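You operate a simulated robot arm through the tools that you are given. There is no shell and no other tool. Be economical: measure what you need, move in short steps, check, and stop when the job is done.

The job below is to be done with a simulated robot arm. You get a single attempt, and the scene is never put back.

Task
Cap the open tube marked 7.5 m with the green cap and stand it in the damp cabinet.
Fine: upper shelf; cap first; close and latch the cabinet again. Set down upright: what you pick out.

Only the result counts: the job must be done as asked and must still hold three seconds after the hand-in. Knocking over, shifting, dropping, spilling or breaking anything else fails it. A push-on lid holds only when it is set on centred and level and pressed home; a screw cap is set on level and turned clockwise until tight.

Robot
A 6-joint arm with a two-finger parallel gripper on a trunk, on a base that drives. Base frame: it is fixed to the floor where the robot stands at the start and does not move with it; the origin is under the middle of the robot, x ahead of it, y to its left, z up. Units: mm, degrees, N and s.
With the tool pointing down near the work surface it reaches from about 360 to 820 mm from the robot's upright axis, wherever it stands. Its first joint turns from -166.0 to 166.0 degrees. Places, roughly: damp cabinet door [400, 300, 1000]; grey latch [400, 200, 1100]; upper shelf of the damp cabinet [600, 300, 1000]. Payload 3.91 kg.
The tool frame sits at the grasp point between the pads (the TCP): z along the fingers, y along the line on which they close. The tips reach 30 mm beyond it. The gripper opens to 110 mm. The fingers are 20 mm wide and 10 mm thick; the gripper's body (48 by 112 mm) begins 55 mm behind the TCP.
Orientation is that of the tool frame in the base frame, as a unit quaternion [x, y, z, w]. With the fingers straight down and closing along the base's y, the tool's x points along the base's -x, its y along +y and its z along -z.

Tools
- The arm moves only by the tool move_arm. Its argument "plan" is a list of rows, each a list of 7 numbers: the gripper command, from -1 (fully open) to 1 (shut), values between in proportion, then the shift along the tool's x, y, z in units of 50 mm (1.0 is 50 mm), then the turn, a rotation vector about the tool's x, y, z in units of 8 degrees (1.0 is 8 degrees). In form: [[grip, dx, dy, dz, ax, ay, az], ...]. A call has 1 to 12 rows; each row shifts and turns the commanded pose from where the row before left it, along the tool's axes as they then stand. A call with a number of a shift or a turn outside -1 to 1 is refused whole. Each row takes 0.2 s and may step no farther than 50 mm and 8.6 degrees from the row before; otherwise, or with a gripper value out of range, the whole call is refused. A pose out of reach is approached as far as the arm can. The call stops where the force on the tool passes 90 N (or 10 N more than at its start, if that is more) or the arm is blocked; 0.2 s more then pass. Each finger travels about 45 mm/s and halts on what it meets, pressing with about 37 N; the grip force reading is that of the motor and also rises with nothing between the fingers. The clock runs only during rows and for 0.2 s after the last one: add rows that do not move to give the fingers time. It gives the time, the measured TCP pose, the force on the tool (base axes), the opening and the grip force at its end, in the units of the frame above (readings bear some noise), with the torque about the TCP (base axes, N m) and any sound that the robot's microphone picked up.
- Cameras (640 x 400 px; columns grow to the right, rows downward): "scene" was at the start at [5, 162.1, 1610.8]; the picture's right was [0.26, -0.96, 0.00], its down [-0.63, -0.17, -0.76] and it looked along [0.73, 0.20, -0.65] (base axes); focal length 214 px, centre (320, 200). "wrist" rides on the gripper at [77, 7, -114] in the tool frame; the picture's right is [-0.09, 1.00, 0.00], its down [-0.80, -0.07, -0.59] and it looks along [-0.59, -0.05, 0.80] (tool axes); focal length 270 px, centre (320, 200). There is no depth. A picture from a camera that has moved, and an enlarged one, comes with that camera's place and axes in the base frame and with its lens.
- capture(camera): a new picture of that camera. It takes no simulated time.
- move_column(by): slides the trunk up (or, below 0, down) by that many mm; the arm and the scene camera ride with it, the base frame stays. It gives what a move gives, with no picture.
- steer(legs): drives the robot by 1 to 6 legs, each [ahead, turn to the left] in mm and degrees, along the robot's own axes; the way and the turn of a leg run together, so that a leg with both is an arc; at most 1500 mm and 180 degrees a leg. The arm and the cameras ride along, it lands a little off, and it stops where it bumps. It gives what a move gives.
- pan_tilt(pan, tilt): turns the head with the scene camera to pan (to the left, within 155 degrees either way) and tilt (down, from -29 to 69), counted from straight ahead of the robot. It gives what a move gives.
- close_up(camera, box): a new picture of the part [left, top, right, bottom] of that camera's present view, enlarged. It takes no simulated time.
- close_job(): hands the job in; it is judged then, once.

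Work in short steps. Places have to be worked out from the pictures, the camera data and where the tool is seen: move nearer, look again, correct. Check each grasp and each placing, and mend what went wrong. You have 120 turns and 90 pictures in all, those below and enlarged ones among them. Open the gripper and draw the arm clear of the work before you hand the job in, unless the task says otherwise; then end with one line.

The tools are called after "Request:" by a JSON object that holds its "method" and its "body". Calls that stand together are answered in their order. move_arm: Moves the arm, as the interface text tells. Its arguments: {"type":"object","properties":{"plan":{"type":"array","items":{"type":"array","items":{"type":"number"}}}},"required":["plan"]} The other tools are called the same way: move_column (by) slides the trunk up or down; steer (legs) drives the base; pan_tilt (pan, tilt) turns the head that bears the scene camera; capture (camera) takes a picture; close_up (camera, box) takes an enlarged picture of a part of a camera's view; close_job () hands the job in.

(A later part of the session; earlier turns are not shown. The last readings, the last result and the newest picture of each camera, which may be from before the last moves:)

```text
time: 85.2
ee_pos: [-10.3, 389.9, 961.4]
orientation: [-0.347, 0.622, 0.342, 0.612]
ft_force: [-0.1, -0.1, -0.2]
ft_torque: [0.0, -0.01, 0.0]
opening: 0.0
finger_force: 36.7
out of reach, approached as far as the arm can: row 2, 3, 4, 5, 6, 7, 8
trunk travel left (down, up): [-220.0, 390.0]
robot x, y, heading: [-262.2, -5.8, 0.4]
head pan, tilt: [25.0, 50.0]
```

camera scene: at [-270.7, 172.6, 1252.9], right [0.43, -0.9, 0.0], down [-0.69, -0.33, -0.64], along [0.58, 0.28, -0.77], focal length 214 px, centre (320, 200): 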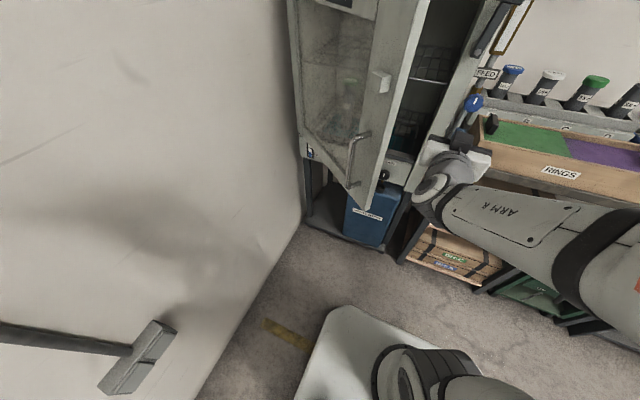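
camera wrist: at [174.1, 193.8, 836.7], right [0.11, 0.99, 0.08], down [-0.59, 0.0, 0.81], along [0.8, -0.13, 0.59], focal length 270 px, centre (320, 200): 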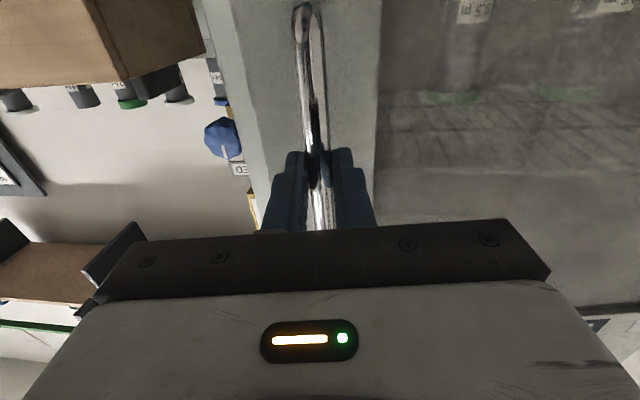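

The arm drifted far because the pose was out of reach. I look before moving again.

Request:
{"method": "capture", "body": {"camera": "scene"}}

```text
23 pictures are left
camera scene: at [-271.0, 172.6, 1252.9], right [0.43, -0.9, 0.0], down [-0.69, -0.33, -0.64], along [0.58, 0.28, -0.77], focal length 214 px, centre (320, 200)
```

scene: 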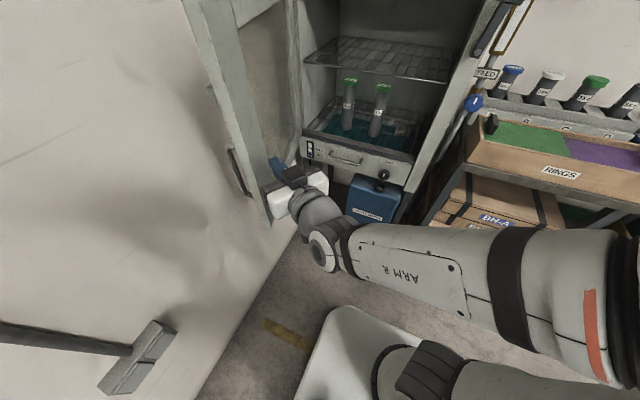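

By luck the sweep pushed the door wide open, close to the wall. The upper wire shelf is empty, and two capped tubes stand on the lower one. I move the arm out towards +x/-y and turn it back.

Request:
{"method": "move_arm", "body": {"plan": [[1, 0, -0.8, 0, 0, 0, 0], [1, 0, -0.9, 0, 0, 0, 0], [1, 0, -0.9, 0, 0, 0, 0], [1, 0, -0.9, 0, 0, 0, 0], [1, 0, 0, 0, 0, 0, 0]]}}

```text
time: 86.4
ee_pos: [-17.2, 389.7, 968.0]
orientation: [-0.351, 0.619, 0.347, 0.611]
ft_force: [0.1, 0.1, 0.3]
ft_torque: [-0.01, -0.01, -0.02]
opening: 0.1
finger_force: 36.9
out of reach, approached as far as the arm can: row 1, 2, 3, 4
trunk travel left (down, up): [-220.0, 390.0]
robot x, y, heading: [-261.9, -9.5, 0.3]
head pan, tilt: [25.0, 50.0]
```

Request:
{"method": "move_arm", "body": {"plan": [[1, 0, 0, 0, 1, 0, 0], [1, 0, 0, 0, 1, 0, 0], [1, 0, 0, 0, 1, 0, 0], [1, 0, 0, 0, 0, 0, 0]]}}

```text
time: 87.4
ee_pos: [-15.3, 386.7, 969.3]
orientation: [-0.219, 0.677, 0.213, 0.67]
ft_force: [0.7, -0.4, 0.0]
ft_torque: [0.0, 0.03, 0.0]
opening: 0.0
finger_force: 37.2
trunk travel left (down, up): [-220.0, 390.0]
robot x, y, heading: [-262.8, -11.1, 0.5]
head pan, tilt: [25.0, 50.0]
```

That works in place. I turn on to about 0 degrees yaw, then move -y away from the door.

Request:
{"method": "move_arm", "body": {"plan": [[1, 0, 0, 0, 1, 0, 0], [1, 0, 0, 0, 1, 0, 0], [1, 0, 0, 0, 1, 0, 0], [1, 0, 0, 0, 1, 0, 0], [1, 0, -0.7, 0.5, 0, 0, 0], [1, 0, -0.7, 0.5, 0, 0, 0], [1, 0, -0.7, 0.5, 0, 0, 0], [1, 0, -0.7, 0.5, 0, 0, 0], [1, 0, 0, 0, 0, 0, 0]]}}

```text
time: 89.4
ee_pos: [91.8, 249.8, 969.0]
orientation: [-0.026, 0.709, 0.019, 0.704]
ft_force: [0.8, -0.8, -0.6]
ft_torque: [0.02, 0.01, 0.0]
opening: 0.1
finger_force: 37.0
trunk travel left (down, up): [-220.0, 390.0]
robot x, y, heading: [-263.9, -10.4, 0.5]
head pan, tilt: [25.0, 50.0]
```

Request:
{"method": "move_arm", "body": {"plan": [[1, 0, -0.9, 0.3, 0, 0, 0], [1, 0, -0.9, 0.3, 0, 0, 0], [1, 0, -0.9, 0.3, 0, 0, 0], [1, 0, -0.9, 0.3, 0, 0, 0], [1, 0, -0.9, 0.3, 0, 0, 0], [1, 0, -0.9, 0.3, 0, 0, 0], [1, 0, -0.9, 0.3, 0, 0, 0], [1, 0, -0.9, 0.3, 0, 0, 0], [-0.4, 0, -0.9, 0.3, 0, 0, 0], [-0.4, 0, 0, 0, 0, 0, 0]]}}

Request:
{"method": "pan_tilt", "body": {"pan": 22, "tilt": 15}}

Request:
{"method": "capture", "body": {"camera": "scene"}}

```text
time: 91.6
ee_pos: [210.2, 49.4, 1000.2]
orientation: [-0.024, 0.71, 0.017, 0.704]
ft_force: [0.3, 0.4, -1.1]
ft_torque: [-0.01, 0.01, -0.02]
opening: 50.6
finger_force: 0.1
out of reach, approached as far as the arm can: row 1, 2, 3, 4, 6, 7, 8, 9
trunk travel left (down, up): [-220.0, 390.0]
robot x, y, heading: [-260.8, -9.2, 0.2]
head pan, tilt: [25.0, 50.0]
```

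```text
time: 92.6
ee_pos: [210.0, 49.4, 999.5]
orientation: [-0.024, 0.709, 0.018, 0.704]
ft_force: [-0.6, -0.7, -0.4]
ft_torque: [-0.01, -0.03, 0.02]
opening: 77.2
finger_force: 0.0
trunk travel left (down, up): [-220.0, 390.0]
robot x, y, heading: [-266.7, -11.8, 0.6]
head pan, tilt: [22.0, 15.0]
```

```text
22 pictures are left
camera scene: at [-254.1, 175.2, 1306.6], right [0.38, -0.92, 0.0], down [-0.24, -0.1, -0.97], along [0.89, 0.37, -0.26], focal length 214 px, centre (320, 200)
```

scene: 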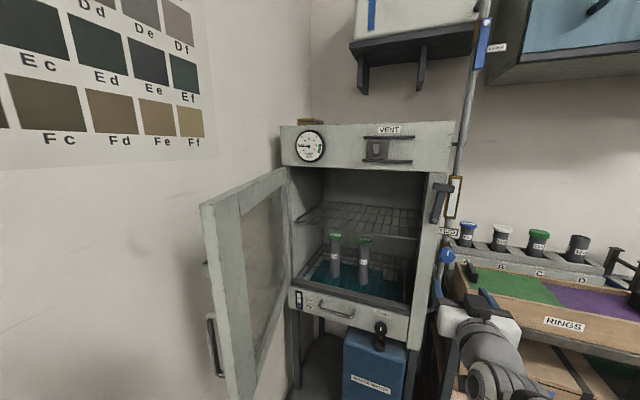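

This is a clear view of the open cabinet. I zoom in for the shelf and opening heights.

Request:
{"method": "close_up", "body": {"camera": "scene", "box": [280, 150, 460, 310]}}

Request:
{"method": "close_up", "body": {"camera": "scene", "box": [430, 210, 610, 330]}}

```text
2.50 times, centred on (370, 230) of scene
camera zoom: at [-254.1, 175.2, 1306.6], right [0.38, -0.92, 0.0], down [-0.24, -0.1, -0.97], along [0.89, 0.37, -0.26], focal length 536 px, centre (195, 125)
```

zoom: 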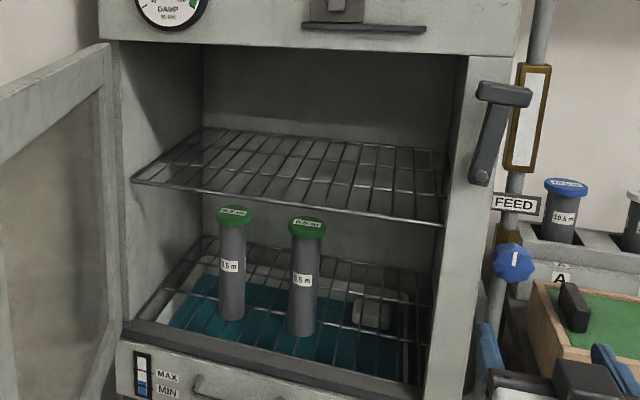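

```text
3.33 times, centred on (520, 270) of scene
camera zoom: at [-254.1, 175.2, 1306.6], right [0.38, -0.92, 0.0], down [-0.24, -0.1, -0.97], along [0.89, 0.37, -0.26], focal length 715 px, centre (-347, -33)
```

zoom: 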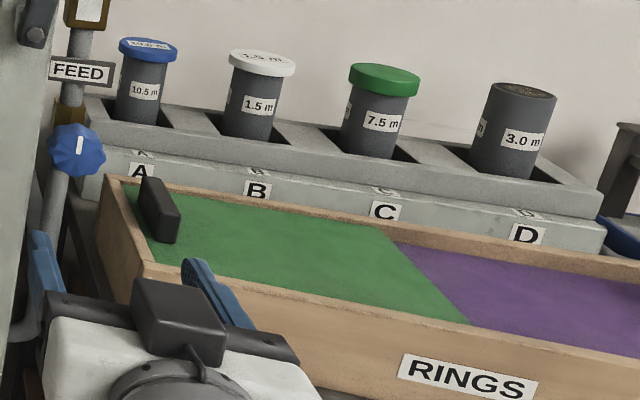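

Measurements:
- **Shelf:** surface z of about 1008, x 435–755.
- **Opening:** top edge about 1225.
- **Rack:** top about 888. The tube is about 190 long, bottom near 800.

I'll grip the tube at z of about 932 with the tool pitched 25 degrees down. First I pitch the tool and move it to -y.

Request:
{"method": "move_arm", "body": {"plan": [[-0.4, 0, 0, 0, 0, 1, 0], [-0.4, 0, 0, 0, 0, 1, 0], [-0.4, 0, 0, 0, 0, 1, 0], [-0.4, 0, 0, 0, 0, 0.2, 0], [-0.4, 0, -0.9, 0, 0, 0, 0], [-0.4, 0, -0.9, 0, 0, 0, 0], [-0.4, 0, -0.9, 0, 0, 0, 0], [-0.4, 0, -0.9, 0, 0, 0, 0], [-0.4, 0, 0, 0, 0, 0, 0]]}}

```text
time: 94.6
ee_pos: [215.1, -129.0, 1007.6]
orientation: [-0.023, 0.826, 0.004, 0.563]
ft_force: [-0.3, -0.2, -0.2]
ft_torque: [-0.01, -0.01, 0.02]
opening: 77.0
finger_force: 0.0
out of reach, approached as far as the arm can: row 3, 5
trunk travel left (down, up): [-220.0, 390.0]
robot x, y, heading: [-262.7, -8.0, 0.2]
head pan, tilt: [22.0, 15.0]
```

The pitch is about 21 degrees. I drive forward 185 mm, still behind the start place, with the arm clear above the crate.

Request:
{"method": "steer", "body": {"legs": [[185, 0]]}}

Request:
{"method": "move_arm", "body": {"plan": [[-0.4, 0, 0, 0, 0, 0.4, 0], [-0.4, 0, -0.8, 0.5, 0, 0, 0], [-0.4, -0.3, -0.8, 0.5, 0, 0, 0], [-0.4, -0.3, -0.8, 0.5, 0, 0, 0], [-0.4, -0.3, -0.5, 0.8, 0, 0, 0], [-0.4, 0, 0, 0, 0, 0, 0]]}}

Request:
{"method": "capture", "body": {"camera": "wrist"}}

```text
time: 96.2
ee_pos: [403.7, -124.0, 1007.5]
orientation: [-0.024, 0.826, 0.006, 0.563]
ft_force: [-0.5, -0.1, 0.1]
ft_torque: [0.0, -0.01, -0.01]
opening: 76.8
finger_force: 0.0
trunk travel left (down, up): [-220.0, 390.0]
robot x, y, heading: [-72.3, -7.4, 0.5]
head pan, tilt: [22.0, 15.0]
```

```text
time: 97.6
ee_pos: [533.9, -263.5, 1003.4]
orientation: [-0.025, 0.842, 0.005, 0.539]
ft_force: [0.2, -0.1, 0.0]
ft_torque: [0.0, 0.0, 0.03]
opening: 76.9
finger_force: 0.2
trunk travel left (down, up): [-220.0, 390.0]
robot x, y, heading: [-71.7, -7.1, 0.7]
head pan, tilt: [22.0, 15.0]
```

```text
19 pictures are left
camera wrist: at [397.7, -264.1, 981.9], right [-0.01, 1.0, 0.06], down [-0.2, -0.06, 0.98], along [0.98, 0.0, 0.2], focal length 270 px, centre (320, 200)
```

wrist: 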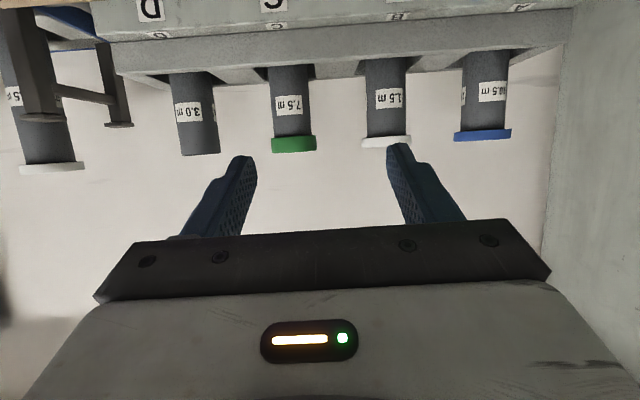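

The rack's rail top is at z of about 920 and the cap's underside at about 968, so the grip window is roughly 925–963. I flatten the pitch to 15 degrees, correct the yaw, and move to (650, -291, 950) before a last look.

Request:
{"method": "move_arm", "body": {"plan": [[-0.4, 0, 0, 0, 0.26, -0.95, 0], [-0.4, 0, 0, 0, 0, -0.25, 0], [-0.4, 0.105, -0.14, 0.63, 0, 0, 0], [-0.4, 0.105, -0.14, 0.63, 0, 0, 0], [-0.4, 0.105, -0.14, 0.63, 0, 0, 0], [-0.4, 0.105, -0.14, 0.63, 0, 0, 0], [-0.4, 0, 0, 0, 0, 0, 0]]}}

Request:
{"method": "capture", "body": {"camera": "wrist"}}

Request:
{"method": "pan_tilt", "body": {"pan": -15, "tilt": 25}}

```text
time: 99.2
ee_pos: [653.2, -292.0, 954.3]
orientation: [-0.014, 0.794, -0.008, 0.607]
ft_force: [-0.8, -1.0, 0.0]
ft_torque: [0.04, -0.01, 0.0]
opening: 77.0
finger_force: 0.1
trunk travel left (down, up): [-220.0, 390.0]
robot x, y, heading: [-72.5, -7.4, 0.6]
head pan, tilt: [22.0, 15.0]
```

```text
18 pictures are left
camera wrist: at [522.7, -287.3, 909.1], right [0.01, 1.0, 0.05], down [-0.36, -0.05, 0.93], along [0.93, -0.03, 0.36], focal length 270 px, centre (320, 200)
```

wrist: 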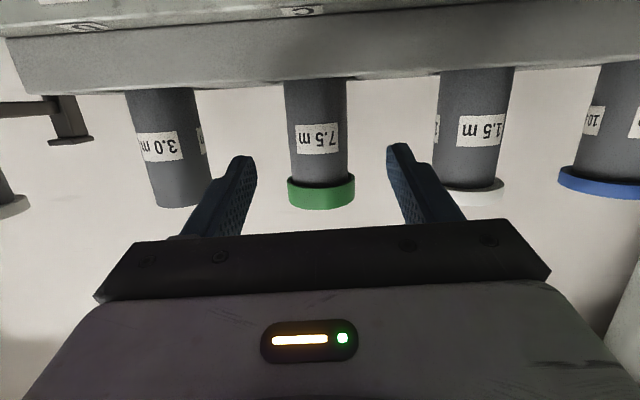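

```text
time: 100.2
ee_pos: [652.4, -290.6, 953.8]
orientation: [-0.014, 0.794, -0.009, 0.608]
ft_force: [-0.2, -0.3, 0.6]
ft_torque: [-0.01, -0.02, 0.0]
opening: 76.9
finger_force: 0.2
trunk travel left (down, up): [-220.0, 390.0]
robot x, y, heading: [-74.9, -6.7, 0.5]
head pan, tilt: [-15.0, 25.0]
```

Tube C is at y of about -291.9, with cap underside at 963 and rail top near 901. I move in to (723, -292, 938) and close gently.

Request:
{"method": "move_arm", "body": {"plan": [[-0.4, -0.02, 0, 0.48, 0, 0, 0], [-0.4, -0.02, 0, 0.48, 0, 0, 0], [-0.4, -0.02, 0, 0.48, 0, 0, 0], [-0.4, 0, 0, 0, 0, 0, 0], [1, 0, 0, 0, 0, 0, 0], [1, 0, 0, 0, 0, 0, 0], [1, 0, 0, 0, 0, 0, 0], [1, 0, 0, 0, 0, 0, 0], [1, 0, 0, 0, 0, 0, 0]]}}

Request:
{"method": "capture", "body": {"camera": "wrist"}}

```text
time: 101.1
ee_pos: [711.1, -292.2, 936.5]
orientation: [-0.01, 0.796, -0.01, 0.606]
ft_force: [-58.6, 17.8, 13.3]
ft_torque: [1.05, 4.9, -1.88]
opening: 77.2
finger_force: 0.1
trunk travel left (down, up): [-220.0, 390.0]
robot x, y, heading: [-76.6, -10.9, 0.7]
head pan, tilt: [-15.0, 25.0]
stopped in row 4: the force on the tool passed its limit (the readings are from after the stop); the commanded pose is now the measured one
```

```text
17 pictures are left
camera wrist: at [579.9, -287.8, 893.2], right [0.02, 1.0, 0.06], down [-0.36, -0.05, 0.93], along [0.93, -0.04, 0.36], focal length 270 px, centre (320, 200)
```

wrist: 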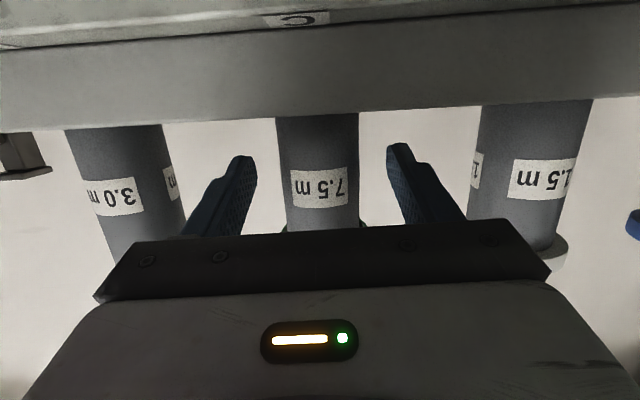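

Something about 85 mm below the TCP touched: the camera side, against the crate or rack ledge. I back off and inspect.

Request:
{"method": "move_arm", "body": {"plan": [[-0.4, 0, 0, -0.6, 0, 0, 0], [-0.4, -0.6, 0, -0.6, 0, 0, 0], [-0.4, -0.6, 0, 0, 0, 0, 0], [-0.4, 0, 0, 0, 0, 0, 0]]}}

Request:
{"method": "capture", "body": {"camera": "scene"}}

Request:
{"method": "capture", "body": {"camera": "wrist"}}

```text
time: 102.1
ee_pos: [677.0, -291.2, 1003.9]
orientation: [-0.01, 0.797, -0.009, 0.603]
ft_force: [0.9, 0.0, 0.1]
ft_torque: [0.02, 0.04, 0.0]
opening: 77.3
finger_force: 0.1
trunk travel left (down, up): [-220.0, 390.0]
robot x, y, heading: [-76.5, -7.9, 0.6]
head pan, tilt: [-15.0, 25.0]
```

```text
16 pictures are left
camera scene: at [-64.0, 117.9, 1290.4], right [-0.25, -0.97, 0.0], down [-0.41, 0.11, -0.91], along [0.88, -0.23, -0.42], focal length 214 px, centre (320, 200)
```

scene: 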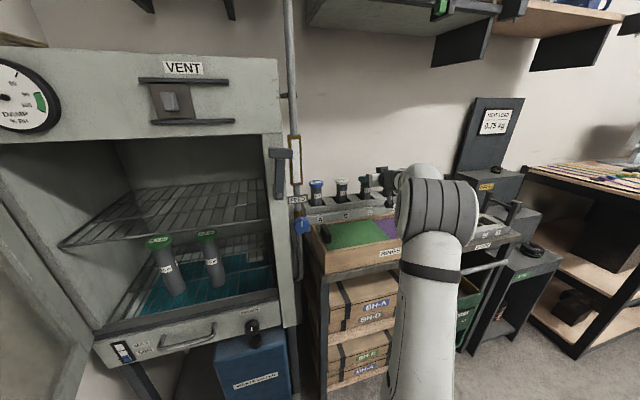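

```text
15 pictures are left
camera wrist: at [546.9, -287.1, 961.5], right [0.02, 1.0, 0.06], down [-0.35, -0.05, 0.93], along [0.94, -0.04, 0.35], focal length 270 px, centre (320, 200)
```

wrist: 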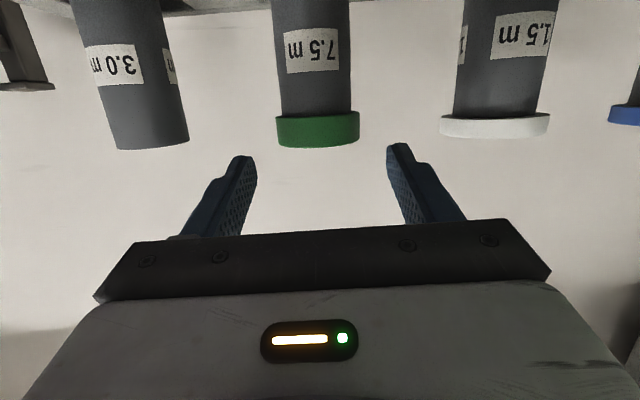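

Nothing looks shifted. The contact point was the wrist camera against the ledge at z of about 882. I steepen the pitch to 28 degrees, which lifts the camera, and approach again at z 934.

Request:
{"method": "move_arm", "body": {"plan": [[-0.4, 0, 0, 0, 0, 0.8, 0], [-0.4, 0, 0, 0, 0, 0.73, 0], [-0.4, 0.7, -0.02, 0.22, 0, 0, 0], [-0.4, 0.65, 0, 0.22, 0, 0, 0], [-0.4, 0, 0, 0, 0, 0, 0]]}}

Request:
{"method": "move_arm", "body": {"plan": [[-0.4, -0.138, 0, 0.258, 0, 0, 0], [-0.4, -0.138, 0, 0.258, 0, 0, 0], [-0.4, -0.138, 0, 0.258, 0, 0, 0], [-0.4, -0.138, 0, 0.258, 0, 0, 0], [-0.4, 0, 0, 0, 0, 0, 0]]}}

Request:
{"method": "capture", "body": {"camera": "wrist"}}

```text
time: 103.3
ee_pos: [665.9, -293.6, 933.6]
orientation: [-0.011, 0.857, -0.009, 0.515]
ft_force: [-0.1, 0.1, -0.1]
ft_torque: [0.0, 0.03, -0.03]
opening: 77.0
finger_force: 0.0
trunk travel left (down, up): [-220.0, 390.0]
robot x, y, heading: [-75.5, -11.4, 0.5]
head pan, tilt: [-15.0, 25.0]
```

```text
time: 104.5
ee_pos: [724.5, -294.6, 934.9]
orientation: [-0.01, 0.858, -0.009, 0.514]
ft_force: [-0.9, -0.6, 0.1]
ft_torque: [0.02, 0.0, -0.01]
opening: 77.0
finger_force: 0.1
trunk travel left (down, up): [-220.0, 390.0]
robot x, y, heading: [-76.9, -9.1, 0.8]
head pan, tilt: [-15.0, 25.0]
```

```text
14 pictures are left
camera wrist: at [586.7, -288.9, 919.6], right [0.03, 1.0, 0.05], down [-0.15, -0.05, 0.99], along [0.99, -0.04, 0.15], focal length 270 px, centre (320, 200)
```

wrist: 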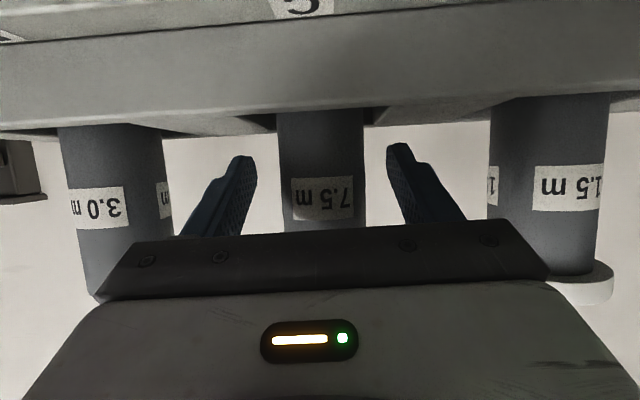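

It is clear and well centred. I close on the tube, giving the fingers time.

Request:
{"method": "move_arm", "body": {"plan": [[1, 0, 0, 0, 0, 0, 0], [1, 0, 0, 0, 0, 0, 0], [1, 0, 0, 0, 0, 0, 0], [1, 0, 0, 0, 0, 0, 0], [1, 0, 0, 0, 0, 0, 0]]}}

Request:
{"method": "move_arm", "body": {"plan": [[1, -0.18, 0, -0.09, 0, 0, 0], [1, -0.35, 0, -0.19, 0, 0, 0], [1, -0.53, 0, -0.28, 0, 0, 0], [1, 0, 0, 0, 0, 0, 0]]}}

Request:
{"method": "capture", "body": {"camera": "wrist"}}

```text
time: 105.7
ee_pos: [723.6, -294.5, 934.4]
orientation: [-0.011, 0.857, -0.009, 0.515]
ft_force: [-0.2, 1.1, 0.4]
ft_torque: [0.16, 0.0, 0.0]
opening: 44.3
finger_force: 37.0
trunk travel left (down, up): [-220.0, 390.0]
robot x, y, heading: [-77.8, -5.4, 0.5]
head pan, tilt: [-15.0, 25.0]
```

```text
time: 106.7
ee_pos: [723.0, -293.6, 992.3]
orientation: [-0.01, 0.857, -0.009, 0.514]
ft_force: [0.8, -0.2, -2.6]
ft_torque: [0.03, 0.04, 0.0]
opening: 44.3
finger_force: 36.4
trunk travel left (down, up): [-220.0, 390.0]
robot x, y, heading: [-74.7, -9.3, 0.6]
head pan, tilt: [-15.0, 25.0]
```

```text
13 pictures are left
camera wrist: at [586.6, -287.6, 977.6], right [0.03, 1.0, 0.05], down [-0.15, -0.05, 0.99], along [0.99, -0.04, 0.15], focal length 270 px, centre (320, 200)
```

wrist: 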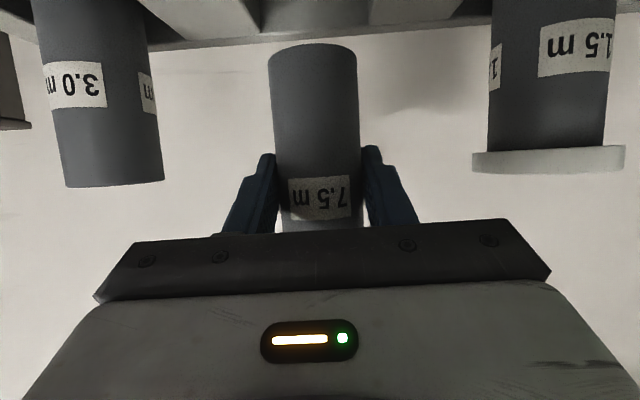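

The tube is held at 44.3 mm and lifted. Its bottom is about 62 mm below the TCP, so on the shelf the TCP should end near z 1070. I raise the trunk so the TCP is at about 1087, then retract straight back.

Request:
{"method": "move_column", "body": {"by": 95}}

Request:
{"method": "move_arm", "body": {"plan": [[1, 0.2, 0, -0.38, 0, 0, 0], [1, 0.402, 0, -0.757, 0, 0, 0], [1, 0.402, 0, -0.757, 0, 0, 0], [1, 0.402, 0, -0.757, 0, 0, 0], [1, 0.402, 0, -0.757, 0, 0, 0], [1, 0.402, 0, -0.757, 0, 0, 0], [1, 0.402, 0, -0.757, 0, 0, 0], [1, 0, 0, 0, 0, 0, 0]]}}

Request:
{"method": "steer", "body": {"legs": [[-130, 0]]}}

```text
time: 108.0
ee_pos: [724.0, -293.2, 1086.7]
orientation: [-0.01, 0.857, -0.01, 0.514]
ft_force: [0.7, 0.4, -2.6]
ft_torque: [-0.02, -0.03, 0.02]
opening: 44.3
finger_force: 36.7
trunk travel left (down, up): [-315.0, 295.0]
robot x, y, heading: [-73.9, -5.5, 0.5]
head pan, tilt: [-15.0, 25.0]
```

```text
time: 109.8
ee_pos: [445.4, -294.6, 1088.3]
orientation: [-0.009, 0.857, -0.01, 0.515]
ft_force: [-0.8, -0.5, -3.3]
ft_torque: [-0.04, 0.04, -0.04]
opening: 44.4
finger_force: 36.6
trunk travel left (down, up): [-315.0, 295.0]
robot x, y, heading: [-71.1, -8.0, 0.7]
head pan, tilt: [-15.0, 25.0]
```

```text
time: 111.1
ee_pos: [313.7, -294.9, 1088.5]
orientation: [-0.011, 0.857, -0.009, 0.514]
ft_force: [0.2, 0.7, -2.9]
ft_torque: [-0.02, 0.03, -0.01]
opening: 44.1
finger_force: 36.8
trunk travel left (down, up): [-315.0, 295.0]
robot x, y, heading: [-204.4, -14.2, 0.7]
head pan, tilt: [-15.0, 25.0]
```

I move sideways in front of the cabinet to y of about 300, compensating for the slight roll of the tool.

Request:
{"method": "move_arm", "body": {"plan": [[1, -0.023, 0.95, -0.012, 0, 0, 0], [1, -0.023, 0.95, -0.012, 0, 0, 0], [1, -0.023, 0.95, -0.012, 0, 0, 0], [1, -0.023, 0.95, -0.012, 0, 0, 0], [1, -0.023, 0.95, -0.012, 0, 0, 0], [1, -0.023, 0.95, -0.012, 0, 0, 0], [1, 0, 0, 0, 0, 0, 0]]}}

Request:
{"method": "move_arm", "body": {"plan": [[1, -0.023, 0.95, -0.012, 0, 0, 0], [1, -0.023, 0.95, -0.012, 0, 0, 0], [1, -0.023, 0.95, -0.012, 0, 0, 0], [1, -0.023, 0.95, -0.012, 0, 0, 0], [1, -0.023, 0.95, -0.012, 0, 0, 0], [1, -0.023, 0.95, -0.012, 0, 0, 0], [1, 0, 0.4, 0, 0, 0, 0], [1, 0, 0, 0, 0, 0, 0]]}}

Request:
{"method": "pan_tilt", "body": {"pan": 25, "tilt": 15}}

Request:
{"method": "capture", "body": {"camera": "scene"}}

```text
time: 112.7
ee_pos: [313.6, -14.2, 1095.9]
orientation: [-0.018, 0.848, 0.001, 0.53]
ft_force: [0.0, 0.4, -3.4]
ft_torque: [0.0, 0.04, 0.0]
opening: 44.2
finger_force: 37.3
out of reach, approached as far as the arm can: row 6
trunk travel left (down, up): [-315.0, 295.0]
robot x, y, heading: [-206.4, -7.2, 0.8]
head pan, tilt: [-15.0, 25.0]
```

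```text
time: 114.5
ee_pos: [314.1, -14.0, 1095.7]
orientation: [-0.017, 0.848, 0.001, 0.53]
ft_force: [0.5, -0.6, -3.2]
ft_torque: [0.02, 0.01, -0.02]
opening: 44.2
finger_force: 37.0
out of reach, approached as far as the arm can: row 1, 2, 3, 4, 5, 6, 7
trunk travel left (down, up): [-315.0, 295.0]
robot x, y, heading: [-207.0, -8.5, 0.7]
head pan, tilt: [-15.0, 25.0]
```

```text
time: 115.5
ee_pos: [314.1, -15.4, 1095.6]
orientation: [-0.017, 0.849, 0.0, 0.529]
ft_force: [0.1, 0.0, -2.2]
ft_torque: [0.01, 0.03, 0.01]
opening: 44.4
finger_force: 36.7
trunk travel left (down, up): [-315.0, 295.0]
robot x, y, heading: [-207.3, -8.8, 0.7]
head pan, tilt: [25.0, 15.0]
```

```text
12 pictures are left
camera scene: at [-201.0, 179.8, 1401.6], right [0.43, -0.9, 0.0], down [-0.23, -0.11, -0.97], along [0.87, 0.42, -0.26], focal length 214 px, centre (320, 200)
```

scene: 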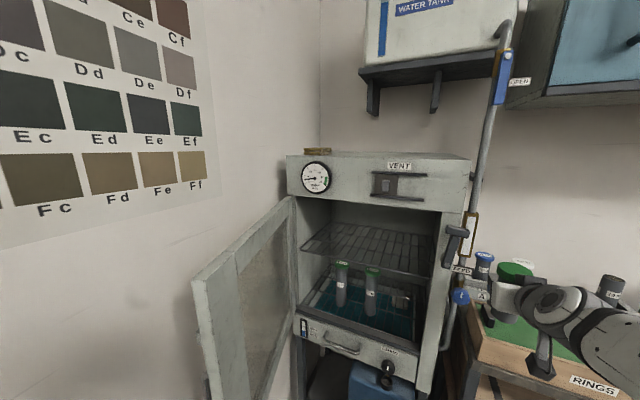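

A wrist limit blocks crossing y of about -14 in this arm posture. Instead I keep the arm on the robot's right side and turn the base. First I move -y 140 mm and restore the grasp orientation, then back up 60 mm.

Request:
{"method": "move_arm", "body": {"plan": [[1, 0, -0.7, 0, 0, 0, 0], [1, 0, -0.75, 0, 0.035, 0.26, -0.066], [1, 0, -0.75, 0, 0, 0, 0], [1, 0, -0.6, 0, 0, 0, 0], [1, 0, 0, 0, 0, 0, 0]]}}

Request:
{"method": "steer", "body": {"legs": [[-60, 0]]}}

```text
time: 116.8
ee_pos: [312.7, -150.3, 1099.1]
orientation: [-0.013, 0.866, -0.013, 0.5]
ft_force: [-0.8, 0.0, -1.7]
ft_torque: [-0.02, 0.02, -0.01]
opening: 44.3
finger_force: 36.8
trunk travel left (down, up): [-315.0, 295.0]
robot x, y, heading: [-206.6, -10.5, 0.6]
head pan, tilt: [25.0, 15.0]
```

```text
time: 117.7
ee_pos: [255.2, -150.9, 1098.8]
orientation: [-0.013, 0.866, -0.014, 0.499]
ft_force: [-1.3, 1.2, -2.5]
ft_torque: [0.01, -0.01, 0.03]
opening: 44.1
finger_force: 36.9
trunk travel left (down, up): [-315.0, 295.0]
robot x, y, heading: [-263.7, -11.6, 0.7]
head pan, tilt: [25.0, 15.0]
```

The commanded orientation had never degraded, so I undo that correction, then turn the base 33 degrees left.

Request:
{"method": "move_arm", "body": {"plan": [[1, 0, 0, 0, -0.035, -0.25, 0.066], [1, 0, 0, 0, 0, 0, 0]]}}

Request:
{"method": "steer", "body": {"legs": [[0, 33]]}}

Request:
{"method": "capture", "body": {"camera": "wrist"}}

```text
time: 118.3
ee_pos: [254.2, -151.6, 1098.3]
orientation: [-0.011, 0.857, -0.008, 0.515]
ft_force: [-0.2, -0.3, -3.1]
ft_torque: [0.0, 0.0, -0.02]
opening: 44.4
finger_force: 37.2
trunk travel left (down, up): [-315.0, 295.0]
robot x, y, heading: [-268.0, -10.8, 0.8]
head pan, tilt: [25.0, 15.0]
```

```text
time: 120.3
ee_pos: [246.3, 153.2, 1098.8]
orientation: [-0.252, 0.819, 0.137, 0.496]
ft_force: [-0.8, 0.2, -2.0]
ft_torque: [-0.01, 0.02, 0.0]
opening: 44.0
finger_force: 36.6
trunk travel left (down, up): [-315.0, 295.0]
robot x, y, heading: [-263.3, -12.5, 32.8]
head pan, tilt: [25.0, 15.0]
```

```text
11 pictures are left
camera wrist: at [130.1, 83.8, 1084.8], right [-0.51, 0.86, 0.05], down [-0.1, -0.12, 0.99], along [0.85, 0.5, 0.15], focal length 270 px, centre (320, 200)
```

wrist: 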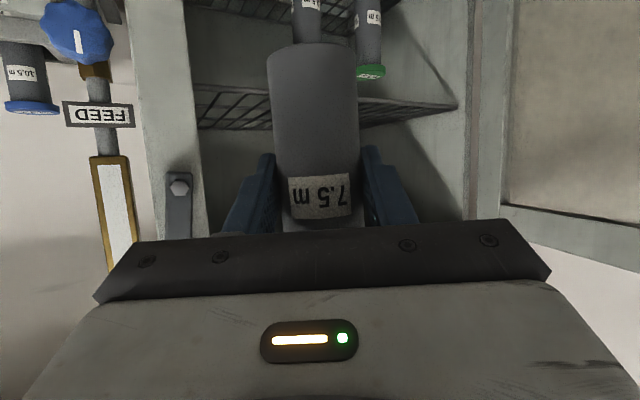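

The view into the cabinet is clear, with the shelf at z of about 1000–1008. I drive forward 80 mm, lower 12 mm with the column, then extend the arm part way into the opening.

Request:
{"method": "steer", "body": {"legs": [[80, 0]]}}

Request:
{"method": "move_column", "body": {"by": -10}}

Request:
{"method": "move_arm", "body": {"plan": [[1, -0.3755, 0, 0.706, 0, 0, 0], [1, -0.3755, 0, 0.706, 0, 0, 0], [1, -0.3755, 0, 0.706, 0, 0, 0], [1, 0, 0, 0, 0, 0, 0]]}}

Request:
{"method": "capture", "body": {"camera": "scene"}}

```text
time: 121.4
ee_pos: [317.8, 197.3, 1098.5]
orientation: [-0.25, 0.82, 0.136, 0.496]
ft_force: [0.2, -1.0, -2.6]
ft_torque: [-0.02, 0.0, 0.03]
opening: 44.1
finger_force: 37.6
trunk travel left (down, up): [-315.0, 295.0]
robot x, y, heading: [-196.6, 30.5, 32.9]
head pan, tilt: [25.0, 15.0]
```

```text
time: 121.9
ee_pos: [317.7, 196.6, 1089.1]
orientation: [-0.25, 0.821, 0.135, 0.496]
ft_force: [-0.2, -0.2, -2.3]
ft_torque: [0.01, 0.03, -0.01]
opening: 43.9
finger_force: 37.3
trunk travel left (down, up): [-305.0, 305.0]
robot x, y, heading: [-196.2, 33.6, 33.0]
head pan, tilt: [25.0, 15.0]
```

```text
time: 122.9
ee_pos: [417.5, 263.9, 1087.0]
orientation: [-0.251, 0.82, 0.136, 0.496]
ft_force: [0.3, 0.5, -3.2]
ft_torque: [-0.03, 0.01, 0.01]
opening: 44.0
finger_force: 37.2
trunk travel left (down, up): [-305.0, 305.0]
robot x, y, heading: [-196.7, 29.9, 32.8]
head pan, tilt: [25.0, 15.0]
```

```text
10 pictures are left
camera scene: at [-290.4, 195.2, 1391.7], right [0.85, -0.53, 0.0], down [-0.14, -0.22, -0.97], along [0.51, 0.82, -0.26], focal length 214 px, centre (320, 200)
```

scene: 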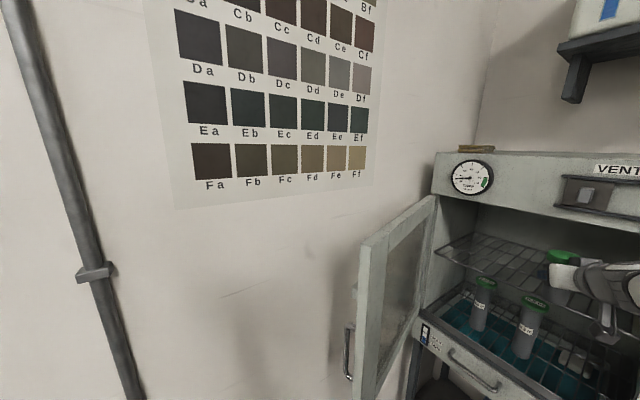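

The tube is entering clear of everything. I continue to x of about 545.

Request:
{"method": "move_arm", "body": {"plan": [[1, -0.3545, 0, 0.667, 0, 0, 0], [1, -0.3545, 0, 0.667, 0, 0, 0], [1, -0.3545, 0, 0.667, 0, 0, 0], [1, -0.3545, 0, 0.667, 0, 0, 0], [1, 0, 0, 0, 0, 0, 0]]}}

Request:
{"method": "capture", "body": {"camera": "wrist"}}

```text
time: 124.1
ee_pos: [544.9, 345.3, 1085.8]
orientation: [-0.251, 0.82, 0.136, 0.496]
ft_force: [0.1, 0.1, -3.5]
ft_torque: [-0.03, 0.01, 0.02]
opening: 44.0
finger_force: 37.0
trunk travel left (down, up): [-305.0, 305.0]
robot x, y, heading: [-195.0, 27.7, 32.8]
head pan, tilt: [25.0, 15.0]
```

```text
9 pictures are left
camera wrist: at [427.2, 275.6, 1072.5], right [-0.51, 0.86, 0.05], down [-0.1, -0.12, 0.99], along [0.85, 0.5, 0.14], focal length 270 px, centre (320, 200)
```

wrist: 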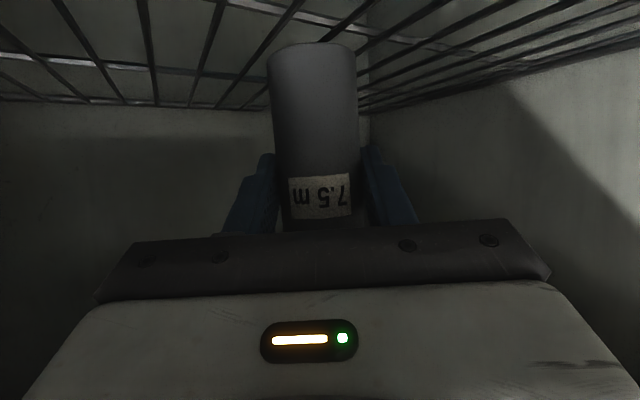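

The tube stands above the upper shelf. I lower in small steps, watching for contact.

Request:
{"method": "move_arm", "body": {"plan": [[1, 0.053, 0, 0.028, 0, 0, 0], [1, 0.053, 0, 0.028, 0, 0, 0], [1, 0.053, 0, 0.028, 0, 0, 0], [1, 0.035, 0, 0.019, 0, 0, 0], [1, 0, 0, 0, 0, 0, 0]]}}

Request:
{"method": "move_arm", "body": {"plan": [[1, 0.035, 0, 0.019, 0, 0, 0], [1, 0.035, 0, 0.019, 0, 0, 0], [1, 0, 0, 0, 0, 0, 0]]}}

```text
time: 125.3
ee_pos: [545.7, 345.3, 1075.9]
orientation: [-0.251, 0.821, 0.135, 0.496]
ft_force: [0.4, 0.2, -2.5]
ft_torque: [-0.01, -0.01, 0.0]
opening: 44.0
finger_force: 36.9
trunk travel left (down, up): [-305.0, 305.0]
robot x, y, heading: [-195.1, 30.9, 32.6]
head pan, tilt: [25.0, 15.0]
```

```text
time: 126.1
ee_pos: [546.0, 344.7, 1072.8]
orientation: [-0.25, 0.821, 0.135, 0.496]
ft_force: [-0.7, -0.4, -3.2]
ft_torque: [-0.02, 0.05, -0.01]
opening: 44.2
finger_force: 36.3
trunk travel left (down, up): [-305.0, 305.0]
robot x, y, heading: [-194.8, 28.9, 32.8]
head pan, tilt: [25.0, 15.0]
```

Request:
{"method": "move_arm", "body": {"plan": [[1, 0.035, 0, 0.019, 0, 0, 0], [1, 0.035, 0, 0.019, 0, 0, 0], [1, 0, 0, 0, 0, 0, 0]]}}

Request:
{"method": "move_arm", "body": {"plan": [[1, 0.027, 0, 0.014, 0, 0, 0], [1, 0.027, 0, 0.014, 0, 0, 0], [1, 0, 0, 0, 0, 0, 0]]}}

```text
time: 126.9
ee_pos: [544.5, 343.1, 1070.2]
orientation: [-0.25, 0.819, 0.136, 0.498]
ft_force: [1.7, 3.0, 7.0]
ft_torque: [0.45, -0.07, -0.05]
opening: 44.3
finger_force: 36.6
trunk travel left (down, up): [-305.0, 305.0]
robot x, y, heading: [-198.8, 30.9, 32.9]
head pan, tilt: [25.0, 15.0]
```

```text
time: 127.7
ee_pos: [544.8, 343.3, 1070.3]
orientation: [-0.249, 0.818, 0.135, 0.5]
ft_force: [6.4, 5.3, 24.4]
ft_torque: [0.83, -0.24, -0.13]
opening: 44.3
finger_force: 36.5
trunk travel left (down, up): [-305.0, 305.0]
robot x, y, heading: [-197.4, 29.7, 32.8]
head pan, tilt: [25.0, 15.0]
```

Contact is at z 1070, as predicted. I relieve the press by 2.5 mm, open the fingers, and look.

Request:
{"method": "move_arm", "body": {"plan": [[1, -0.044, 0, -0.023, 0, 0, 0], [1, 0, 0, 0, 0, 0, 0], [0.1, 0, 0, 0, 0, 0, 0], [0, 0, 0, 0, 0, 0, 0], [-0.3, 0, 0, 0, 0, 0, 0], [-0.3, 0, 0, 0, 0, 0, 0], [-0.3, 0, 0, 0, 0, 0, 0]]}}

Request:
{"method": "capture", "body": {"camera": "wrist"}}

```text
time: 129.3
ee_pos: [545.6, 343.6, 1069.0]
orientation: [-0.25, 0.82, 0.135, 0.496]
ft_force: [0.3, 0.0, -1.3]
ft_torque: [-0.01, 0.01, -0.02]
opening: 71.4
finger_force: 0.0
trunk travel left (down, up): [-305.0, 305.0]
robot x, y, heading: [-197.8, 30.7, 33.0]
head pan, tilt: [25.0, 15.0]
```

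```text
8 pictures are left
camera wrist: at [427.0, 274.5, 1054.1], right [-0.51, 0.86, 0.05], down [-0.1, -0.12, 0.99], along [0.85, 0.5, 0.14], focal length 270 px, centre (320, 200)
```

wrist: 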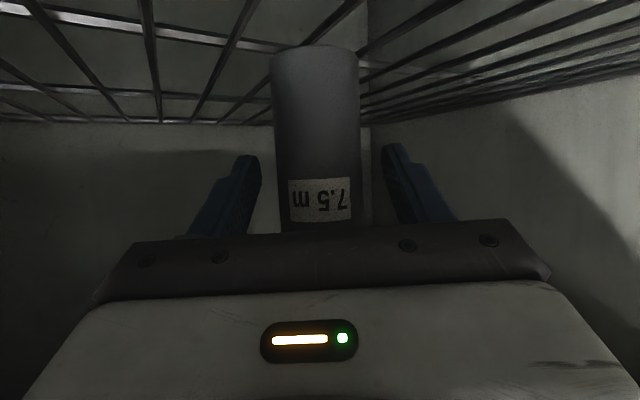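

The tube stands free on the shelf. I retract horizontally out of the cabinet.

Request:
{"method": "move_arm", "body": {"plan": [[-0.3, 0.19, 0, -0.353, 0, 0, 0], [-0.3, 0.3755, 0, -0.706, 0, 0, 0], [-0.3, 0.3755, 0, -0.706, 0, 0, 0], [-0.3, 0.3755, 0, -0.706, 0, 0, 0], [-0.3, 0.3755, 0, -0.706, 0, 0, 0], [-0.3, 0.3755, 0, -0.706, 0, 0, 0], [1, 0.3755, 0, -0.706, 0, 0, 0], [1, 0, 0, 0, 0, 0, 0], [1, 0, 0, 0, 0, 0, 0], [1, 0, 0, 0, 0, 0, 0]]}}

Request:
{"method": "capture", "body": {"camera": "wrist"}}

```text
time: 131.5
ee_pos: [325.8, 201.1, 1068.0]
orientation: [-0.251, 0.819, 0.137, 0.497]
ft_force: [0.2, -0.2, -0.6]
ft_torque: [-0.03, -0.01, 0.01]
opening: 0.1
finger_force: 16.0
trunk travel left (down, up): [-305.0, 305.0]
robot x, y, heading: [-192.0, 31.9, 32.8]
head pan, tilt: [25.0, 15.0]
```

```text
7 pictures are left
camera wrist: at [207.5, 131.4, 1054.8], right [-0.51, 0.86, 0.05], down [-0.1, -0.12, 0.99], along [0.85, 0.5, 0.15], focal length 270 px, centre (320, 200)
```

wrist: 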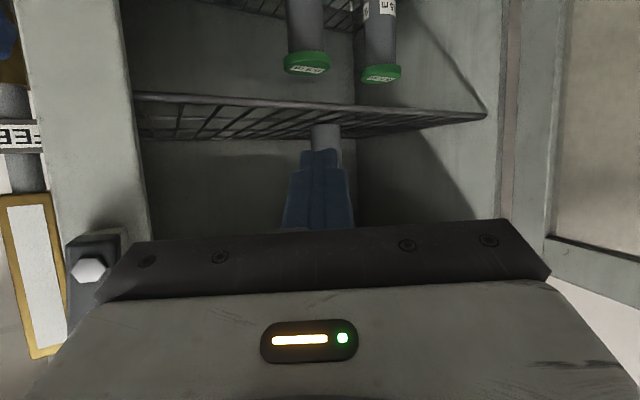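

The tube stands upright on the upper shelf. To close the door, which is at about 73 degrees with its edge near (-45, 446), I'll use a vertical peg made of closed fingers pointing down, on its outer side. First I back off, then turn the tool to vertical.

Request:
{"method": "move_arm", "body": {"plan": [[1, 0.3755, 0, -0.706, 0, 0, 0], [1, 0.3755, 0, -0.706, 0, 0, 0], [1, 0, 0, 0, 0, 1, 0], [1, 0, 0, 0, 0, 1, 0], [1, 0, 0, 0, 0, 1, 0], [1, 0, 0, 0, 0, 1, 0], [1, 0, 0, 0, 0, 1, 0], [1, 0, 0, 0, 0, 1, 0], [1, 0, 0, 0, 0, 1, 0], [1, 0, 0, 0, 0, 0.75, 0], [1, 0, 0, 0, 0, 0, 0]]}}

Request:
{"method": "move_column", "body": {"by": 210}}

```text
time: 133.9
ee_pos: [262.1, 96.8, 1029.8]
orientation: [-0.302, 0.943, 0.121, 0.063]
ft_force: [0.4, -0.6, -0.7]
ft_torque: [-0.01, 0.0, -0.04]
opening: 0.0
finger_force: 36.9
out of reach, approached as far as the arm can: row 6, 7, 8, 9, 10
trunk travel left (down, up): [-305.0, 305.0]
robot x, y, heading: [-197.0, 30.1, 32.7]
head pan, tilt: [25.0, 15.0]
```

```text
time: 136.2
ee_pos: [261.7, 97.3, 1240.9]
orientation: [-0.303, 0.943, 0.12, 0.064]
ft_force: [1.0, 0.5, -0.7]
ft_torque: [-0.01, 0.0, 0.02]
opening: 0.1
finger_force: 36.8
trunk travel left (down, up): [-515.0, 95.0]
robot x, y, heading: [-195.3, 32.2, 32.8]
head pan, tilt: [25.0, 15.0]
```

Request:
{"method": "move_arm", "body": {"plan": [[1, 0, 0, -0.4, 0, 0, 0], [1, 0, 0, -0.3, 0, 0, 0], [1, 0, 0, 0, 0, 0, 0]]}}

```text
time: 137.0
ee_pos: [260.1, 87.6, 1274.4]
orientation: [-0.302, 0.943, 0.123, 0.066]
ft_force: [0.8, -0.6, -0.9]
ft_torque: [0.01, -0.01, -0.02]
opening: 0.1
finger_force: 37.3
trunk travel left (down, up): [-515.0, 95.0]
robot x, y, heading: [-197.2, 33.1, 32.9]
head pan, tilt: [25.0, 15.0]
```

The tool is tilted about 15 degrees from vertical, so I level it with two small turns.

Request:
{"method": "move_arm", "body": {"plan": [[1, 0, 0, 0, 0.68, 0.7, 0], [1, 0, 0, 0, 0.68, 0.7, 0], [1, 0, 0, 0, 0, 0, 0]]}}

```text
time: 137.8
ee_pos: [258.6, 87.7, 1274.4]
orientation: [-0.302, 0.943, 0.124, 0.065]
ft_force: [0.1, -0.4, -0.3]
ft_torque: [-0.02, 0.03, 0.03]
opening: 0.2
finger_force: 36.7
out of reach, approached as far as the arm can: row 1, 2
trunk travel left (down, up): [-515.0, 95.0]
robot x, y, heading: [-194.9, 32.4, 32.7]
head pan, tilt: [25.0, 15.0]
```

That branch is at a wrist limit, but a 15-degree tilt is acceptable. I raise 20 mm so the tips clear the door top, and turn the base left 45 degrees to bring the door region to the arm's good side.

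Request:
{"method": "move_column", "body": {"by": 20}}

Request:
{"method": "steer", "body": {"legs": [[0, 45]]}}

Request:
{"method": "pan_tilt", "body": {"pan": -30, "tilt": 45}}

Request:
{"method": "capture", "body": {"camera": "scene"}}

```text
time: 138.5
ee_pos: [259.3, 87.7, 1293.9]
orientation: [-0.302, 0.943, 0.123, 0.066]
ft_force: [-0.6, 0.9, 0.8]
ft_torque: [-0.01, 0.02, 0.02]
opening: 0.0
finger_force: 37.0
trunk travel left (down, up): [-535.0, 75.0]
robot x, y, heading: [-196.8, 28.4, 32.9]
head pan, tilt: [25.0, 15.0]
```

```text
time: 140.9
ee_pos: [90.0, 391.9, 1293.8]
orientation: [-0.637, 0.758, 0.138, 0.014]
ft_force: [0.0, -0.6, 0.2]
ft_torque: [0.01, -0.02, 0.02]
opening: 0.0
finger_force: 36.7
trunk travel left (down, up): [-535.0, 75.0]
robot x, y, heading: [-191.6, 31.3, 76.9]
head pan, tilt: [25.0, 15.0]
```

```text
time: 142.1
ee_pos: [91.2, 391.3, 1293.6]
orientation: [-0.636, 0.759, 0.139, 0.015]
ft_force: [0.5, -0.7, 0.1]
ft_torque: [0.01, 0.0, -0.01]
opening: 0.2
finger_force: 37.2
trunk travel left (down, up): [-535.0, 75.0]
robot x, y, heading: [-188.7, 32.0, 76.8]
head pan, tilt: [-30.0, 45.0]
```

```text
6 pictures are left
camera scene: at [-296.9, 50.8, 1574.9], right [0.73, -0.68, 0.0], down [-0.48, -0.52, -0.71], along [0.48, 0.52, -0.71], focal length 214 px, centre (320, 200)
```

scene: 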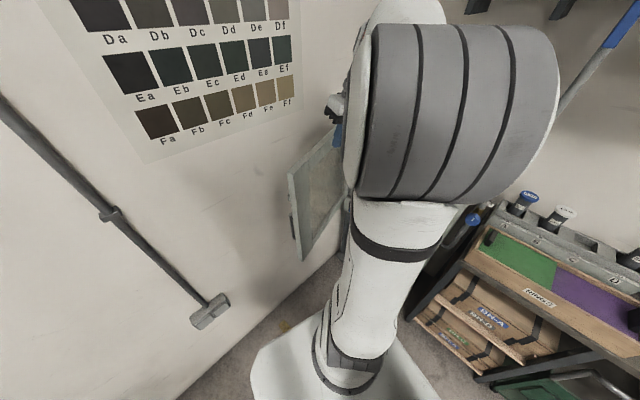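

The door stands with its free edge near (-56, 436), and the wall is at y of about 610. I move the peg over the door top to its outer side, to TCP about (20, 508).

Request:
{"method": "move_arm", "body": {"plan": [[1, -0.66, 0.577, 0.252, 0, 0, 0], [1, -0.66, 0.577, 0.252, 0, 0, 0], [1, -0.66, 0.577, 0.252, 0, 0, 0], [1, 0, 0, 0, 0, 0, 0]]}}

```text
time: 143.1
ee_pos: [23.9, 508.8, 1292.7]
orientation: [-0.636, 0.758, 0.146, 0.012]
ft_force: [0.3, -0.3, 0.3]
ft_torque: [0.0, 0.04, 0.01]
opening: 0.0
finger_force: 37.5
trunk travel left (down, up): [-535.0, 75.0]
robot x, y, heading: [-190.1, 32.2, 76.9]
head pan, tilt: [-30.0, 45.0]
```

Request:
{"method": "move_column", "body": {"by": -75}}

Request:
{"method": "capture", "body": {"camera": "wrist"}}

```text
time: 144.3
ee_pos: [23.7, 510.1, 1218.2]
orientation: [-0.636, 0.758, 0.146, 0.012]
ft_force: [0.4, -0.7, -0.3]
ft_torque: [0.03, 0.0, -0.02]
opening: 0.1
finger_force: 37.0
trunk travel left (down, up): [-460.0, 150.0]
robot x, y, heading: [-189.5, 34.2, 77.0]
head pan, tilt: [-30.0, 45.0]
```

```text
5 pictures are left
camera wrist: at [21.4, 408.8, 1312.3], right [-0.95, 0.23, 0.22], down [0.32, 0.62, 0.72], along [0.03, 0.75, -0.66], focal length 270 px, centre (320, 200)
```

wrist: 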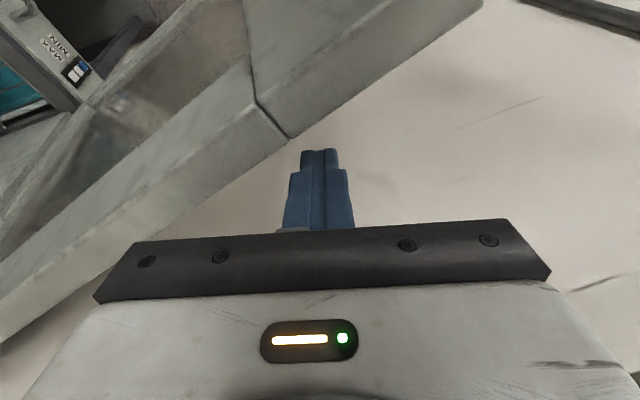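

The peg is on the outer side of the door. Turning the base right carries the peg on an arc that swings the door to about 15 degrees, so I do it in two parts.

Request:
{"method": "steer", "body": {"legs": [[0, -22]]}}

Request:
{"method": "steer", "body": {"legs": [[0, -21]]}}

Request:
{"method": "capture", "body": {"camera": "wrist"}}

```text
time: 145.8
ee_pos: [189.5, 391.0, 1217.9]
orientation: [-0.476, 0.867, 0.141, 0.039]
ft_force: [-0.1, 0.6, 0.1]
ft_torque: [-0.04, -0.04, 0.02]
opening: 0.2
finger_force: 37.1
trunk travel left (down, up): [-460.0, 150.0]
robot x, y, heading: [-193.8, 32.8, 54.8]
head pan, tilt: [-30.0, 45.0]
```

```text
time: 147.3
ee_pos: [292.7, 229.4, 1216.9]
orientation: [-0.309, 0.94, 0.132, 0.065]
ft_force: [-0.2, -0.4, -0.6]
ft_torque: [-0.01, 0.03, 0.03]
opening: 0.0
finger_force: 37.3
trunk travel left (down, up): [-460.0, 150.0]
robot x, y, heading: [-196.6, 44.7, 34.3]
head pan, tilt: [-30.0, 45.0]
```

```text
4 pictures are left
camera wrist: at [223.0, 158.9, 1312.0], right [-0.53, 0.82, 0.22], down [0.66, 0.23, 0.72], along [0.54, 0.52, -0.66], focal length 270 px, centre (320, 200)
```

wrist: 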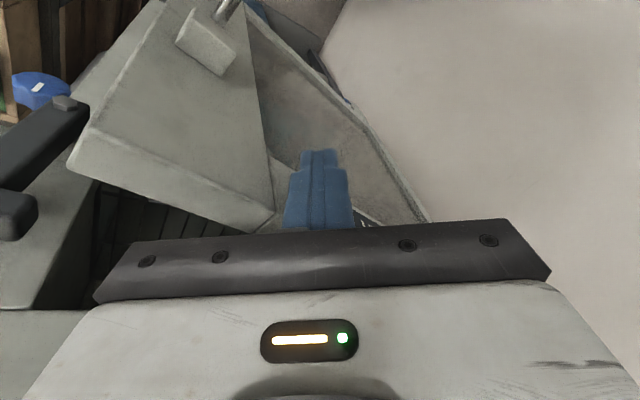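

The door followed to about 17 degrees. I drive back 100 mm, lower the trunk, and pitch the tool up again so the fingertips can push the door shut.

Request:
{"method": "steer", "body": {"legs": [[-100, 0]]}}

Request:
{"method": "move_column", "body": {"by": -165}}

Request:
{"method": "move_arm", "body": {"plan": [[1, 0, 0, 0, 0, -1, 0], [1, 0, 0, 0, 0, -1, 0], [1, 0, 0, 0, 0, -1, 0], [1, 0, 0, 0, 0, -1, 0], [1, 0, 0, 0, 0, -1, 0], [1, 0, 0, 0, 0, -1, 0], [1, 0, 0, 0, 0, 0, 0]]}}

```text
time: 148.5
ee_pos: [208.6, 174.0, 1218.1]
orientation: [-0.311, 0.939, 0.132, 0.067]
ft_force: [0.5, -0.2, -1.2]
ft_torque: [0.02, -0.01, -0.02]
opening: 0.1
finger_force: 37.2
trunk travel left (down, up): [-460.0, 150.0]
robot x, y, heading: [-276.4, -11.4, 34.1]
head pan, tilt: [-30.0, 45.0]
```

```text
time: 150.4
ee_pos: [210.4, 174.3, 1052.0]
orientation: [-0.31, 0.939, 0.132, 0.065]
ft_force: [0.3, -0.6, 0.2]
ft_torque: [0.0, -0.03, 0.02]
opening: 0.0
finger_force: 36.7
trunk travel left (down, up): [-295.0, 315.0]
robot x, y, heading: [-277.4, -14.3, 34.3]
head pan, tilt: [-30.0, 45.0]
```

```text
time: 152.0
ee_pos: [209.8, 172.7, 1053.3]
orientation: [-0.23, 0.831, 0.247, 0.442]
ft_force: [0.7, 0.3, -0.1]
ft_torque: [0.02, -0.01, 0.0]
opening: 0.0
finger_force: 37.2
trunk travel left (down, up): [-295.0, 315.0]
robot x, y, heading: [-281.2, -14.1, 34.5]
head pan, tilt: [-30.0, 45.0]
```

The tool is pitched forward at 45 degrees yaw. To push on solid frame and not glass, I go up to the door's top rail, with the tip at z of about 1198 and y of about 268, well left of the latch.

Request:
{"method": "move_column", "body": {"by": 160}}

Request:
{"method": "move_arm", "body": {"plan": [[1, -0.125, 0.595, 0.47, 0, 0, 0], [1, -0.125, 0.595, 0.47, 0, 0, 0], [1, -0.25, -0.3, 0.31, 0, 0, 0], [1, -0.25, -0.3, 0.31, 0, 0, 0], [1, -0.25, -0.3, 0.31, 0, 0, 0], [1, -0.25, -0.3, 0.31, 0, 0, 0], [1, 0, 0, 0, 0, 0, 0]]}}

```text
time: 153.8
ee_pos: [209.6, 173.2, 1212.3]
orientation: [-0.23, 0.831, 0.246, 0.442]
ft_force: [0.9, -0.8, 0.3]
ft_torque: [-0.02, -0.02, 0.02]
opening: 0.0
finger_force: 37.2
trunk travel left (down, up): [-455.0, 155.0]
robot x, y, heading: [-277.9, -14.1, 34.4]
head pan, tilt: [-30.0, 45.0]
```

```text
time: 155.4
ee_pos: [308.6, 253.5, 1212.2]
orientation: [-0.23, 0.832, 0.246, 0.442]
ft_force: [0.6, 0.3, -0.7]
ft_torque: [0.03, 0.02, 0.02]
opening: 0.0
finger_force: 36.6
trunk travel left (down, up): [-455.0, 155.0]
robot x, y, heading: [-279.1, -15.8, 34.4]
head pan, tilt: [-30.0, 45.0]
```

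I continue pushing towards +x in smaller steps until the door meets its frame.

Request:
{"method": "move_arm", "body": {"plan": [[1, -0.2, -0.24, 0.248, 0, 0, 0], [1, -0.2, -0.24, 0.248, 0, 0, 0], [1, -0.1, -0.12, 0.124, 0, 0, 0], [1, -0.06, -0.072, 0.074, 0, 0, 0], [1, -0.06, -0.072, 0.074, 0, 0, 0], [1, -0.06, -0.072, 0.074, 0, 0, 0], [1, 0, 0, 0, 0, 0, 0]]}}

```text
time: 157.0
ee_pos: [377.7, 251.1, 1212.2]
orientation: [-0.229, 0.832, 0.246, 0.442]
ft_force: [-0.1, -0.3, -0.6]
ft_torque: [0.01, -0.02, 0.02]
opening: 0.1
finger_force: 37.0
trunk travel left (down, up): [-455.0, 155.0]
robot x, y, heading: [-275.9, -16.2, 34.3]
head pan, tilt: [-30.0, 45.0]
```

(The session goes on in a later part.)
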